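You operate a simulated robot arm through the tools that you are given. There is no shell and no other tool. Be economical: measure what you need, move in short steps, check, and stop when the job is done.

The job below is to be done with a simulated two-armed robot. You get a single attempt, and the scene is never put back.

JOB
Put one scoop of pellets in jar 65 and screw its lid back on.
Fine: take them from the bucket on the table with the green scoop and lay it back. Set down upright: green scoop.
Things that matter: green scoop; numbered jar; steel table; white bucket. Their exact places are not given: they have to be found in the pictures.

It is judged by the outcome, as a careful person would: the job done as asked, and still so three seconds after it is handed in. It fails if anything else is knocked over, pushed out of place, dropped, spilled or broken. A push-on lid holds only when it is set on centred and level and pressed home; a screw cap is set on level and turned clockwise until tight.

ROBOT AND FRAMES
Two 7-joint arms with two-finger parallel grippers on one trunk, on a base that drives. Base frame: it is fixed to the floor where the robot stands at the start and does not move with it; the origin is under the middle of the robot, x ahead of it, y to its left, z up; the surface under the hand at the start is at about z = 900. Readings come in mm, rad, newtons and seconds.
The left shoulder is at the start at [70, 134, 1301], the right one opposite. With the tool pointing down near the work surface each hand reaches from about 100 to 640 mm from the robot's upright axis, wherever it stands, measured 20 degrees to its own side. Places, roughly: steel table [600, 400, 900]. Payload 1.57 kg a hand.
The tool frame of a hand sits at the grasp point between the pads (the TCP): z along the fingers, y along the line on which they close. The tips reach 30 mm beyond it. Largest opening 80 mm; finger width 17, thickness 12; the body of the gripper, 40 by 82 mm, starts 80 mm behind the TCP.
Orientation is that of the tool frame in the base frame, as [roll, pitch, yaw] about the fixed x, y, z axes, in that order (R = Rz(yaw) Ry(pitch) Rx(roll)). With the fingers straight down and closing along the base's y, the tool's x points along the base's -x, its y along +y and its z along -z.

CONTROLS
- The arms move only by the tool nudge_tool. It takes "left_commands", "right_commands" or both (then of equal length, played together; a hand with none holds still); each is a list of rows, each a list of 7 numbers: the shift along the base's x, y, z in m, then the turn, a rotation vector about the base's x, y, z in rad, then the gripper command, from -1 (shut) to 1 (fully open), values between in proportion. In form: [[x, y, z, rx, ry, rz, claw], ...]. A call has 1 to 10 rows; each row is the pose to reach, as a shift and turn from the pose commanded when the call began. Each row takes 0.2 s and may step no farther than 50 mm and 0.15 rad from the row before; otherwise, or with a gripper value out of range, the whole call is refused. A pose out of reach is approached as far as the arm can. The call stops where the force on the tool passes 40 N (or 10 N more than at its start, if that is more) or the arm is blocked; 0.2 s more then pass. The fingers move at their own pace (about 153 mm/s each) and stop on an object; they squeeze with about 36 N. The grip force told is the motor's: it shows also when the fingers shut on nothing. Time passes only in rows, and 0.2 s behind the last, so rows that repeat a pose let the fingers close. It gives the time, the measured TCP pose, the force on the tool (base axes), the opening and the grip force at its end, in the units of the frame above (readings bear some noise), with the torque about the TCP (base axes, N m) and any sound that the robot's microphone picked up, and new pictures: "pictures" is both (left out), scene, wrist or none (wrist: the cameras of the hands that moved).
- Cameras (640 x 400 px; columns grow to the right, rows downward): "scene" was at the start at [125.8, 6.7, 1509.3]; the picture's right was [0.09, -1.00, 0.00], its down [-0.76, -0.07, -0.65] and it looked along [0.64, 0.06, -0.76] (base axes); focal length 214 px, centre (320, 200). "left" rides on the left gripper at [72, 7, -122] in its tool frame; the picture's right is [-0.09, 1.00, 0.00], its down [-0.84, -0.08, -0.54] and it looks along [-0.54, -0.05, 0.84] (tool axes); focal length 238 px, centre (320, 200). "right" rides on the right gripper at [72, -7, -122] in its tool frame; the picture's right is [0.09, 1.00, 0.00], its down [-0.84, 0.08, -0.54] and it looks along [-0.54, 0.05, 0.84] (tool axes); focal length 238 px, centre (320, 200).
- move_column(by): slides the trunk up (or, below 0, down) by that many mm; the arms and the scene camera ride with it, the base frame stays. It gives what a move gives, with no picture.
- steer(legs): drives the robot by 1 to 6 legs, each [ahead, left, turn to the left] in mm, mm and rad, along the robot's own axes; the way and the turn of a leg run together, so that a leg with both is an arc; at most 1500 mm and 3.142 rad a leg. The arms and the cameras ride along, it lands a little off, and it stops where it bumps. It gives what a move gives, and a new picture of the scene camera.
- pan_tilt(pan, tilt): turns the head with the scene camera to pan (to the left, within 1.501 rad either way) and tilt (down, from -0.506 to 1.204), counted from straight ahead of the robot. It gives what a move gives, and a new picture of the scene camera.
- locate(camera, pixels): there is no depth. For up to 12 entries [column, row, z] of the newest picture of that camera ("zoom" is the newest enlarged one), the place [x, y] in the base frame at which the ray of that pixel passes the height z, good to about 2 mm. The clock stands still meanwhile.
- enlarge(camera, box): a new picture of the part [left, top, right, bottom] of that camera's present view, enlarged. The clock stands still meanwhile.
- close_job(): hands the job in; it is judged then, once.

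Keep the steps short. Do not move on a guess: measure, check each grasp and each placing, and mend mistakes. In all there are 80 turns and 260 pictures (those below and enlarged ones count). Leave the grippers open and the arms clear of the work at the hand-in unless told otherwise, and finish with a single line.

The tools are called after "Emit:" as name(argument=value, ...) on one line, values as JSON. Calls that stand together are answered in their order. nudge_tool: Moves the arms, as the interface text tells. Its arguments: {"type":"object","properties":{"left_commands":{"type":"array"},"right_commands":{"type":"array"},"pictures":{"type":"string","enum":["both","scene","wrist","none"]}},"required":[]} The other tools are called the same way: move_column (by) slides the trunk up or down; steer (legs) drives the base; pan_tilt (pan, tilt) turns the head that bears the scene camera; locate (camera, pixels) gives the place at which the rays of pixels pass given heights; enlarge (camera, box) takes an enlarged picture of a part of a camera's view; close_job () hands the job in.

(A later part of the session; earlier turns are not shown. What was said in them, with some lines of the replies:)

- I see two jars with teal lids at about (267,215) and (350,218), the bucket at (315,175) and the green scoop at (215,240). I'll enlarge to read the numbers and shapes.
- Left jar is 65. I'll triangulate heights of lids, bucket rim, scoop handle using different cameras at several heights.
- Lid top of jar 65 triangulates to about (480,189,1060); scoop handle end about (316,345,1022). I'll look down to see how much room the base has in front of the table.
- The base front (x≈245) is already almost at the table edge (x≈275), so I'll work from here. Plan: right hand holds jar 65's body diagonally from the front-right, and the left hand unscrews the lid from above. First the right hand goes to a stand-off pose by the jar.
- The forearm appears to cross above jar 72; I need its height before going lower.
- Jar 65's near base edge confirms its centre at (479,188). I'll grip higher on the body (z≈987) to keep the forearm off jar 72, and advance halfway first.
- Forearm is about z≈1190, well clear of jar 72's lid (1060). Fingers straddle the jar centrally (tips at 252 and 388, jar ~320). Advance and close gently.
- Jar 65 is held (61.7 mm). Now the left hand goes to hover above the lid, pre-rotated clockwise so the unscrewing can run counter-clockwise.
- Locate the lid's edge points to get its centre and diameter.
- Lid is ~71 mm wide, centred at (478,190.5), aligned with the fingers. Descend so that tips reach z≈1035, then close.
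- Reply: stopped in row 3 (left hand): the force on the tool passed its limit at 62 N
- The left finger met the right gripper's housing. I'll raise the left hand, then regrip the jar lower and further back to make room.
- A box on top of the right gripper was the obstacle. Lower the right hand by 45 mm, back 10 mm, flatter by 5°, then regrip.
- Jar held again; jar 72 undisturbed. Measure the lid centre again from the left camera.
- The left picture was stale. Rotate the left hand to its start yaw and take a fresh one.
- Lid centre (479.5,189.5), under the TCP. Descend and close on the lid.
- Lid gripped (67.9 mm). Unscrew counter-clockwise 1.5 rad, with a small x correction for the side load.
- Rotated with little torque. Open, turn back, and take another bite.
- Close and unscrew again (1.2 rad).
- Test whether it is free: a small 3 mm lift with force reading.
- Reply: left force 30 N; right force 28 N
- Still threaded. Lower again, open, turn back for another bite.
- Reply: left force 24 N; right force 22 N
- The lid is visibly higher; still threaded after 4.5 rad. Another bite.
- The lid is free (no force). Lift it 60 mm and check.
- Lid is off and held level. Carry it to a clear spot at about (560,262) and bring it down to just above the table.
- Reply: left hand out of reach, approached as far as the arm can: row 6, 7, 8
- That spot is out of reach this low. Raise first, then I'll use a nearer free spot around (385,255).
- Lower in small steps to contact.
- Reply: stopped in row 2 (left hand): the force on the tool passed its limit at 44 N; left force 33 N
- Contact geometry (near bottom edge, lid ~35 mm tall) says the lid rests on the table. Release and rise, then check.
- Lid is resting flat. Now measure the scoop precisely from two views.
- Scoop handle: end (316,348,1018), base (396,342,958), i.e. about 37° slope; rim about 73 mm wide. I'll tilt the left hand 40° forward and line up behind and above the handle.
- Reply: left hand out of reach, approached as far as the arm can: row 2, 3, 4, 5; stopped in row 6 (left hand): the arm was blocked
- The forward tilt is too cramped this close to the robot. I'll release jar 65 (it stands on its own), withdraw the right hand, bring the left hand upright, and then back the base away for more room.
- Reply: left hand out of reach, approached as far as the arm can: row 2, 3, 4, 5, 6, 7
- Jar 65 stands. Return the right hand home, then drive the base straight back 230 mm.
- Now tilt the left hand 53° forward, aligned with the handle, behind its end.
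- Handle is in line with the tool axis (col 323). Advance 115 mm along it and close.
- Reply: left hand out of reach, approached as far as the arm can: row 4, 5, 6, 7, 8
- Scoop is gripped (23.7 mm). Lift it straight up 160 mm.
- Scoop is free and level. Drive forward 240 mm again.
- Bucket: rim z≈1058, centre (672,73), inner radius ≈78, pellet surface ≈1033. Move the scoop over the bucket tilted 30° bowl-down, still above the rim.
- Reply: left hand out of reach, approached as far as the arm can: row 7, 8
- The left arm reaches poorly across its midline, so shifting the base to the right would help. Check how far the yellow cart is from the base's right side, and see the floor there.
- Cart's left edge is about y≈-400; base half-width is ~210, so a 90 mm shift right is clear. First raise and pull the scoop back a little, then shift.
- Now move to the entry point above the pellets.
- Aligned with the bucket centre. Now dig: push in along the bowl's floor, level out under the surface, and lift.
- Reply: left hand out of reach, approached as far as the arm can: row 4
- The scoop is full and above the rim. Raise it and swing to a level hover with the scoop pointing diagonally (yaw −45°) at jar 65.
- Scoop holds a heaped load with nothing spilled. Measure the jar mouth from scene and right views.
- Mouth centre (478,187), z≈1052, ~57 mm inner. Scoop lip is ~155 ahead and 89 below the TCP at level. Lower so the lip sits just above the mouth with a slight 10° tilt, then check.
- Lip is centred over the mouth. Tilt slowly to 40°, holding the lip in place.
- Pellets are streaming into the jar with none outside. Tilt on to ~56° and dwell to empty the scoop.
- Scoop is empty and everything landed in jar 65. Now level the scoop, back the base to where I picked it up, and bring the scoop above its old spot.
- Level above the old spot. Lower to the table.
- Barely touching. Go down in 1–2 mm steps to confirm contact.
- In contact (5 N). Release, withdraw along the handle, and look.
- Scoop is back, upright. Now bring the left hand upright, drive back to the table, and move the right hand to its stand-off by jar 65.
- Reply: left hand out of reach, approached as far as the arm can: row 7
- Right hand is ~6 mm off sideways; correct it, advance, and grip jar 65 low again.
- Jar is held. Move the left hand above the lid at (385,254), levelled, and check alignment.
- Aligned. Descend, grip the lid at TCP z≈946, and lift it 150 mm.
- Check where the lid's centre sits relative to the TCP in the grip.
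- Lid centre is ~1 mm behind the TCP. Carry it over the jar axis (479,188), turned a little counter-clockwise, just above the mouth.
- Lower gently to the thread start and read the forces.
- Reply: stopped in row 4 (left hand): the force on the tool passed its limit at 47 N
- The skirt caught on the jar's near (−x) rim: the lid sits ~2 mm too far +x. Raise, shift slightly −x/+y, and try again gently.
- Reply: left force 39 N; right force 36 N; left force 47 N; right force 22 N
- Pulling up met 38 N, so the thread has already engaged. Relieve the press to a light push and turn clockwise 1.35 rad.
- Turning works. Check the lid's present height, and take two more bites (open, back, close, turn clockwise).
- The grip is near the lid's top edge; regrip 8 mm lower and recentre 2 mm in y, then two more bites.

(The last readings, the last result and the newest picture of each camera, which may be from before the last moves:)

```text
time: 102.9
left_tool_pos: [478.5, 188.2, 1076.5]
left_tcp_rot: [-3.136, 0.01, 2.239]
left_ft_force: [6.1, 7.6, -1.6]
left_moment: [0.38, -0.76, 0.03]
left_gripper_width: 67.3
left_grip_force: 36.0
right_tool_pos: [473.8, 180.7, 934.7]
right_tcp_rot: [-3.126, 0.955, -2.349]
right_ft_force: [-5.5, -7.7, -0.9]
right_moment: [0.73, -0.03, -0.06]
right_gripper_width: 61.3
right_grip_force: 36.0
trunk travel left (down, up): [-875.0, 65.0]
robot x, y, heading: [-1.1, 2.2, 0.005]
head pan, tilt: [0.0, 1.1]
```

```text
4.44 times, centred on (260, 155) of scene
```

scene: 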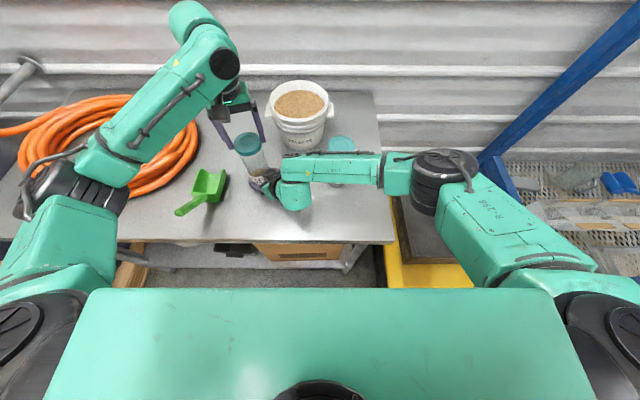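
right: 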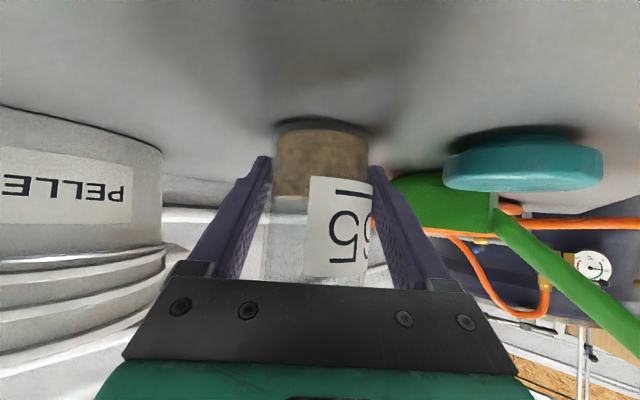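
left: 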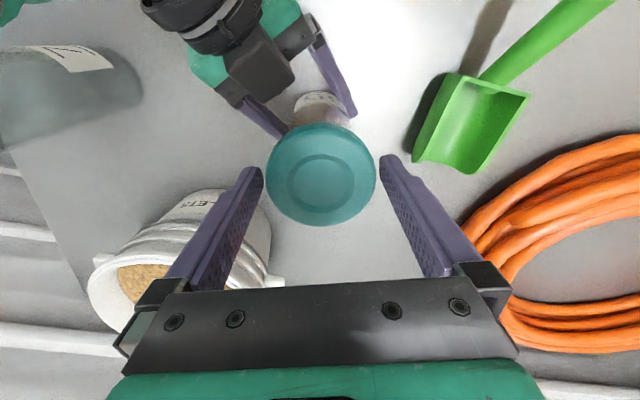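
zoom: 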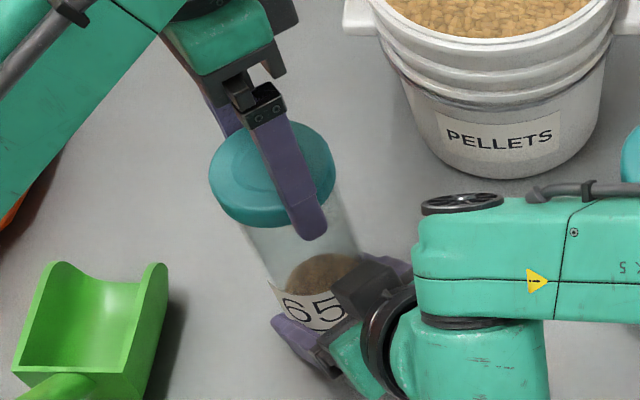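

No tightening torque yet (about 3.75 rad so far). Two more bites.

Emit:
nudge_tool(left_commands=[[0, 0, 0, 0, 0, 0, 1], [0, 0, 0, 0, 0, 0.15, 1], [0, 0, 0, 0, 0, 0.3, 1], [0, 0, -0.001, 0, 0, 0.45, 1], [0, 0, -0.001, 0, 0, 0.6, 1], [0, 0, -0.001, 0, 0, 0.75, 1], [0, 0, -0.001, 0, 0, 0.9, 1], [0, 0, -0.001, 0, 0, 1.05, 1], [0, 0, -0.001, 0, 0, 1.2, 1]], pictures="none")

Emit:
nudge_tool(left_commands=[[0, 0, 0, 0, 0, 0, 0], [0, 0, 0, 0, 0, 0, 0], [0, 0, -0.0001, 0, 0, -0.15, 0], [0, 0, -0.0002, 0, 0, -0.3, 0], [0, 0, -0.0004, 0, 0, -0.45, 0], [0, 0, -0.0005, 0, 0, -0.6, 0], [0, 0, -0.0006, 0, 0, -0.75, 0], [0, 0, -0.0008, 0, 0, -0.9, 0], [0, 0, -0.0009, 0, 0, -1.05, 0], [0, 0, -0.001, 0, 0, -1.2, 0]], pictures="none")

Emit:
nudge_tool(left_commands=[[0, 0, 0, 0, 0, 0, 1], [0, 0, 0, 0, 0, 0.15, 1], [0, 0, 0, 0, 0, 0.3, 1], [0, 0, -0.001, 0, 0, 0.45, 1], [0, 0, -0.001, 0, 0, 0.6, 1], [0, 0, -0.001, 0, 0, 0.75, 1], [0, 0, -0.001, 0, 0, 0.9, 1], [0, 0, -0.001, 0, 0, 1.05, 1], [0, 0, -0.001, 0, 0, 1.2, 1]], pictures="none")

Emit:
nudge_tool(left_commands=[[0, 0, 0, 0, 0, 0, 0], [0, 0, 0, 0, 0, 0, 0], [0, 0, -0.0001, 0, 0, -0.15, 0], [0, 0, -0.0002, 0, 0, -0.3, 0], [0, 0, -0.0004, 0, 0, -0.45, 0], [0, 0, -0.0005, 0, 0, -0.6, 0], [0, 0, -0.0006, 0, 0, -0.75, 0], [0, 0, -0.0008, 0, 0, -0.9, 0], [0, 0, -0.0009, 0, 0, -1.05, 0], [0, 0, -0.001, 0, 0, -1.2, 0]], pictures="none")

Emit:
enlarge(camera="scene", box=[210, 110, 310, 200])

```text
time: 104.9
left_tool_pos: [479.1, 187.7, 1073.5]
left_tcp_rot: [-3.137, 0.009, -2.84]
left_ft_force: [-0.7, 0.2, -0.2]
left_moment: [-0.01, 0.01, -0.03]
left_gripper_width: 80.0
left_grip_force: 0.1
right_tool_pos: [474.0, 180.4, 935.1]
right_tcp_rot: [-3.127, 0.956, -2.348]
right_ft_force: [-0.6, -0.3, -3.5]
right_moment: [-0.02, -0.01, 0.0]
right_gripper_width: 61.1
right_grip_force: 35.6
trunk travel left (down, up): [-875.0, 65.0]
robot x, y, heading: [0.6, 1.1, 0.008]
head pan, tilt: [0.0, 1.1]
```

```text
time: 107.1
left_tool_pos: [478.0, 188.7, 1072.6]
left_tcp_rot: [-3.137, 0.009, 2.242]
left_ft_force: [-1.1, 2.1, 0.5]
left_moment: [0.09, 0.0, 1.57]
left_gripper_width: 68.0
left_grip_force: 35.9
right_tool_pos: [473.8, 180.0, 934.5]
right_tcp_rot: [-3.125, 0.953, -2.349]
right_ft_force: [-0.1, -2.8, -2.5]
right_moment: [0.24, 0.03, -1.56]
right_gripper_width: 62.1
right_grip_force: 35.9
trunk travel left (down, up): [-875.0, 65.0]
robot x, y, heading: [-0.3, 3.2, 0.009]
head pan, tilt: [0.0, 1.1]
```

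```text
time: 109.1
left_tool_pos: [480.5, 188.3, 1072.5]
left_tcp_rot: [-3.136, 0.009, -2.84]
left_ft_force: [0.8, 0.2, 0.6]
left_moment: [0.01, -0.03, 0.02]
left_gripper_width: 80.0
left_grip_force: 0.1
right_tool_pos: [474.0, 180.4, 933.9]
right_tcp_rot: [-3.127, 0.954, -2.347]
right_ft_force: [0.1, 0.7, -2.6]
right_moment: [-0.01, 0.03, 0.02]
right_gripper_width: 61.9
right_grip_force: 35.8
trunk travel left (down, up): [-875.0, 65.0]
robot x, y, heading: [1.9, 3.0, 0.008]
head pan, tilt: [0.0, 1.1]
```

```text
time: 111.3
left_tool_pos: [477.7, 189.8, 1072.7]
left_tcp_rot: [-3.138, 0.006, 2.245]
left_ft_force: [-1.0, -10.7, 5.1]
left_moment: [-0.33, 0.33, 1.79]
left_gripper_width: 67.8
left_grip_force: 35.8
right_tool_pos: [473.7, 178.7, 934.3]
right_tcp_rot: [-3.124, 0.957, -2.348]
right_ft_force: [-0.9, 11.2, -2.2]
right_moment: [-0.96, -0.08, -1.63]
right_gripper_width: 61.9
right_grip_force: 35.9
trunk travel left (down, up): [-875.0, 65.0]
robot x, y, heading: [1.1, 6.6, 0.014]
head pan, tilt: [0.0, 1.1]
```

```text
4.44 times, centred on (260, 155) of scene
```

zoom: 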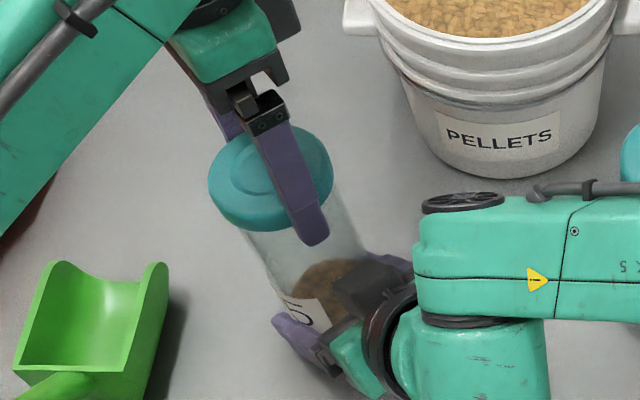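

Torque rose to ~1.7 N·m and the jar began turning in the right grip: the lid is tight. Release with the left hand and rise; then release and withdraw the right.

Emit:
nudge_tool(left_commands=[[0, 0, 0, 0, 0, 0.03, 0.8], [0, 0, 0, 0, 0, 0.03, 1], [0, 0, 0, 0, 0, 0.03, 1], [0, 0, 0.03, 0, 0, 0.03, 1], [0, 0, 0.07, 0, 0, 0.03, 1], [0, 0.02, 0.115, 0, 0, 0.15, 1], [-0.02, 0.06, 0.15, 0, 0, 0.3, 1], [-0.05, 0.1, 0.16, 0, 0, 0.45, 1]], pictures="none")

Emit:
nudge_tool(right_commands=[[0, 0, 0, 0, 0, 0, 0.7], [0, 0, 0, 0, 0, 0, 1], [0, 0, 0, 0, 0, 0, 1], [-0.012, -0.012, 0.012, 0, 0, 0, 1], [-0.03, -0.03, 0.03, 0, 0, 0, 1], [-0.05, -0.05, 0.055, 0, 0, 0, 1], [-0.07, -0.07, 0.085, 0, 0, 0, 1]], pictures="both")

Emit:
enlarge(camera="scene", box=[170, 80, 370, 230])

```text
refused: row 7 steps farther than a row can; nothing moved
```

```text
time: 112.9
left_tool_pos: [476.9, 186.8, 1071.4]
left_tcp_rot: [-3.138, 0.01, 2.239]
left_ft_force: [-0.8, 0.8, 1.4]
left_moment: [0.25, 0.09, 0.04]
left_gripper_width: 67.9
left_grip_force: 36.3
right_tool_pos: [401.4, 108.9, 1021.0]
right_tcp_rot: [-3.127, 0.956, -2.347]
right_ft_force: [0.1, 0.6, -0.1]
right_moment: [-0.03, 0.01, 0.02]
right_gripper_width: 80.0
right_grip_force: 0.0
trunk travel left (down, up): [-875.0, 65.0]
robot x, y, heading: [1.4, 1.5, 0.011]
head pan, tilt: [0.0, 1.1]
```

scene: 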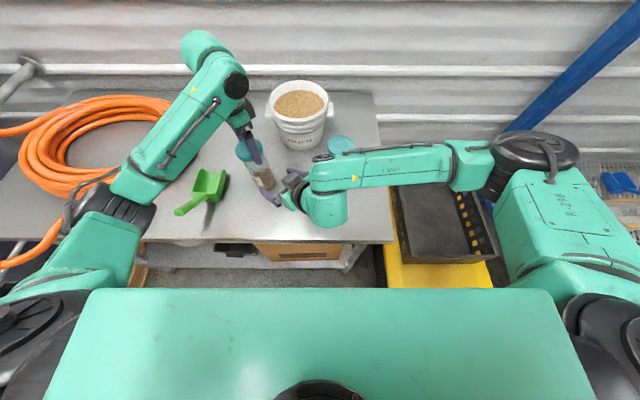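
right: 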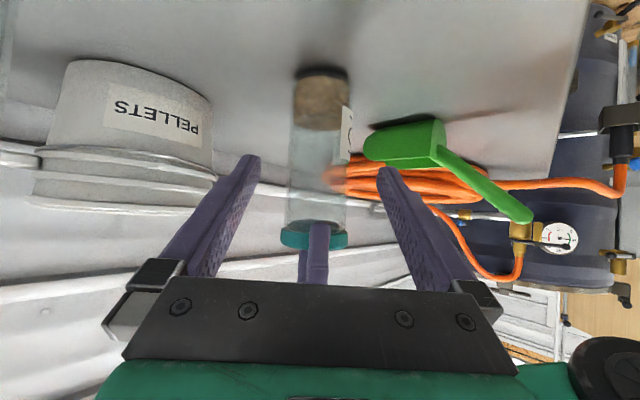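

```text
2.67 times, centred on (270, 155) of scene
```

zoom: 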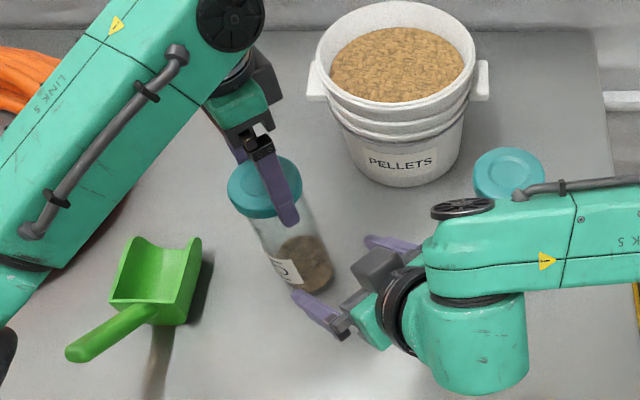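

Jar still stands, now with only the left hand on the lid. Lower 1 mm, open, and rise straight up.

Emit:
nudge_tool(left_commands=[[0, 0, -0.001, 0, 0, 0, 0], [0, 0, -0.001, 0, 0, 0, 0.8], [0, 0, -0.001, 0, 0, 0, 1], [0, 0, -0.001, 0, 0, 0, 1], [0, 0, 0.03, 0, 0, 0, 1], [0, 0, 0.075, 0, 0, 0, 1], [0, 0, 0.12, 0, 0, 0, 1], [0, 0.02, 0.16, 0, 0, 0, 1]], pictures="wrist")

Emit:
enlarge(camera="scene", box=[210, 110, 310, 200])

```text
time: 114.7
left_tool_pos: [479.7, 210.1, 1233.6]
left_tcp_rot: [-3.137, 0.008, 2.238]
left_ft_force: [0.7, 0.7, 0.3]
left_moment: [-0.01, 0.0, -0.02]
left_gripper_width: 79.9
left_grip_force: 0.2
right_tool_pos: [401.8, 109.5, 1019.3]
right_tcp_rot: [-3.126, 0.956, -2.345]
right_ft_force: [-1.6, 0.1, -0.9]
right_moment: [0.04, 0.05, -0.04]
right_gripper_width: 80.1
right_grip_force: 0.1
trunk travel left (down, up): [-875.0, 65.0]
robot x, y, heading: [-2.2, 4.2, 0.005]
head pan, tilt: [0.0, 1.1]
```

left: 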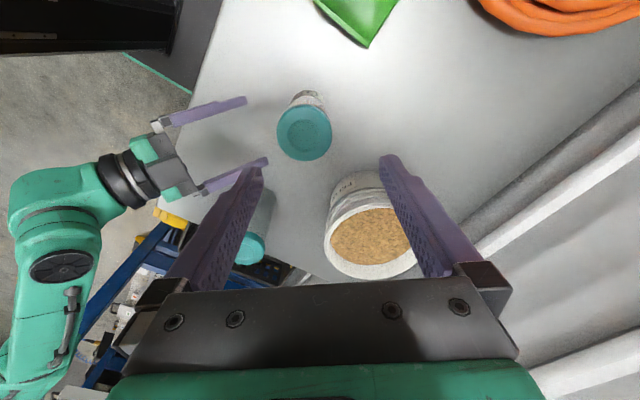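

```text
4.44 times, centred on (260, 155) of scene
```

zoom: 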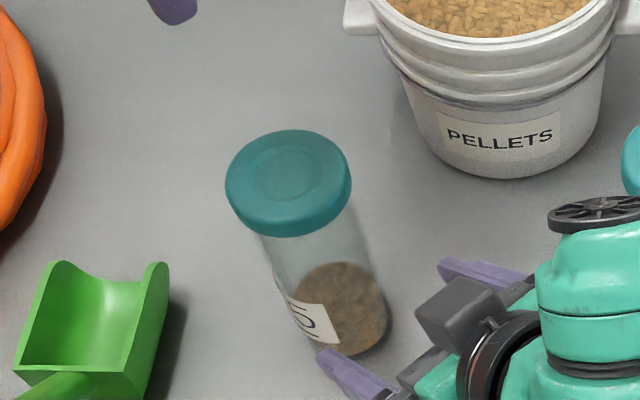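

Jar 65 stands closed with the pellets inside. Take both arms clear to their starting poses and do a final look.

Emit:
nudge_tool(right_commands=[[-0.002, -0.018, 0.035, -0.0418, 0.1009, -0.0803, 1], [-0.004, -0.04, 0.07, -0.0836, 0.2019, -0.1606, 1], [-0.007, -0.061, 0.105, -0.1254, 0.3028, -0.2409, 1], [-0.009, -0.082, 0.14, -0.1672, 0.4038, -0.3212, 1], [-0.011, -0.103, 0.173, -0.2089, 0.5047, -0.4016, 1], [-0.013, -0.124, 0.205, -0.2507, 0.6057, -0.4819, 1], [-0.016, -0.145, 0.235, -0.2925, 0.7066, -0.5622, 1], [-0.018, -0.167, 0.262, -0.3343, 0.8076, -0.6425, 1], [-0.02, -0.188, 0.289, -0.3761, 0.9085, -0.7228, 1]], left_commands=[[-0.006, 0.01, 0.01, 0, 0, 0.1, 1], [-0.012, 0.02, 0.02, 0, 0, 0.2, 1], [-0.018, 0.03, 0.03, 0, 0, 0.3, 1], [-0.024, 0.04, 0.04, 0, 0, 0.4, 1], [-0.03, 0.05, 0.05, 0, 0, 0.5, 1], [-0.036, 0.06, 0.06, 0, 0, 0.6, 1], [-0.042, 0.07, 0.065, 0, 0, 0.7, 1], [-0.05, 0.08, 0.07, 0, 0, 0.8, 1], [-0.055, 0.085, 0.075, 0, 0, 0.9, 1]], pictures="scene")

Emit:
enlarge(camera="scene", box=[170, 80, 370, 230])

Emit:
enlarge(camera="right", box=[240, 40, 640, 290])

```text
time: 116.7
left_tool_pos: [423.8, 294.3, 1306.1]
left_tcp_rot: [-3.135, 0.01, 3.141]
left_ft_force: [-0.3, 0.1, -0.6]
left_moment: [0.03, -0.01, -0.01]
left_gripper_width: 80.2
left_grip_force: 0.1
right_tool_pos: [382.5, -78.0, 1308.9]
right_tcp_rot: [-3.133, -0.005, -3.138]
right_ft_force: [-0.4, -1.0, -0.2]
right_moment: [0.01, 0.0, -0.01]
right_gripper_width: 80.2
right_grip_force: 0.1
trunk travel left (down, up): [-875.0, 65.0]
robot x, y, heading: [-2.0, 4.8, 0.001]
head pan, tilt: [0.0, 1.1]
```

scene: 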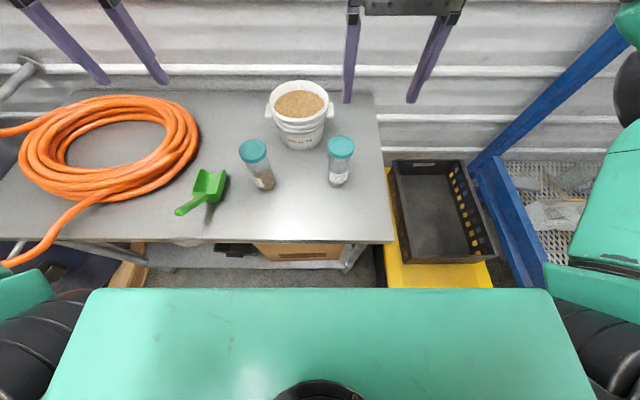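

```text
2.67 times, centred on (270, 155) of scene
```

zoom: 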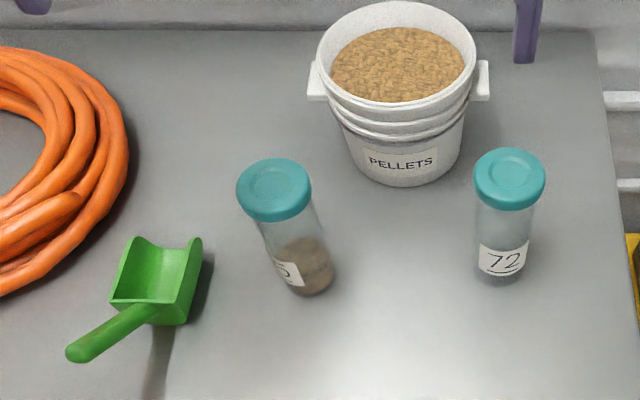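

```text
1.60 times, centred on (440, 165) of right
```

zoom: 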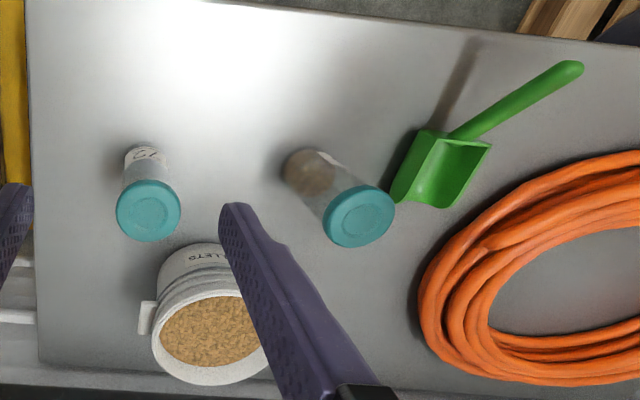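

Jar 65 is closed and upright with the pellets inside. The scoop is upright at its old spot, jar 72 and the bucket look undisturbed, no pellets show on the table, and both arms are clear and open. Handing in.

Emit:
close_job()

```text
The job is handed in.
```

Jar 65 has one scoop of pellets from the bucket and its lid is screwed tight; the green scoop is back upright in its place, with nothing spilled or knocked over in the last pictures, though the jar's label now faces further to the left.
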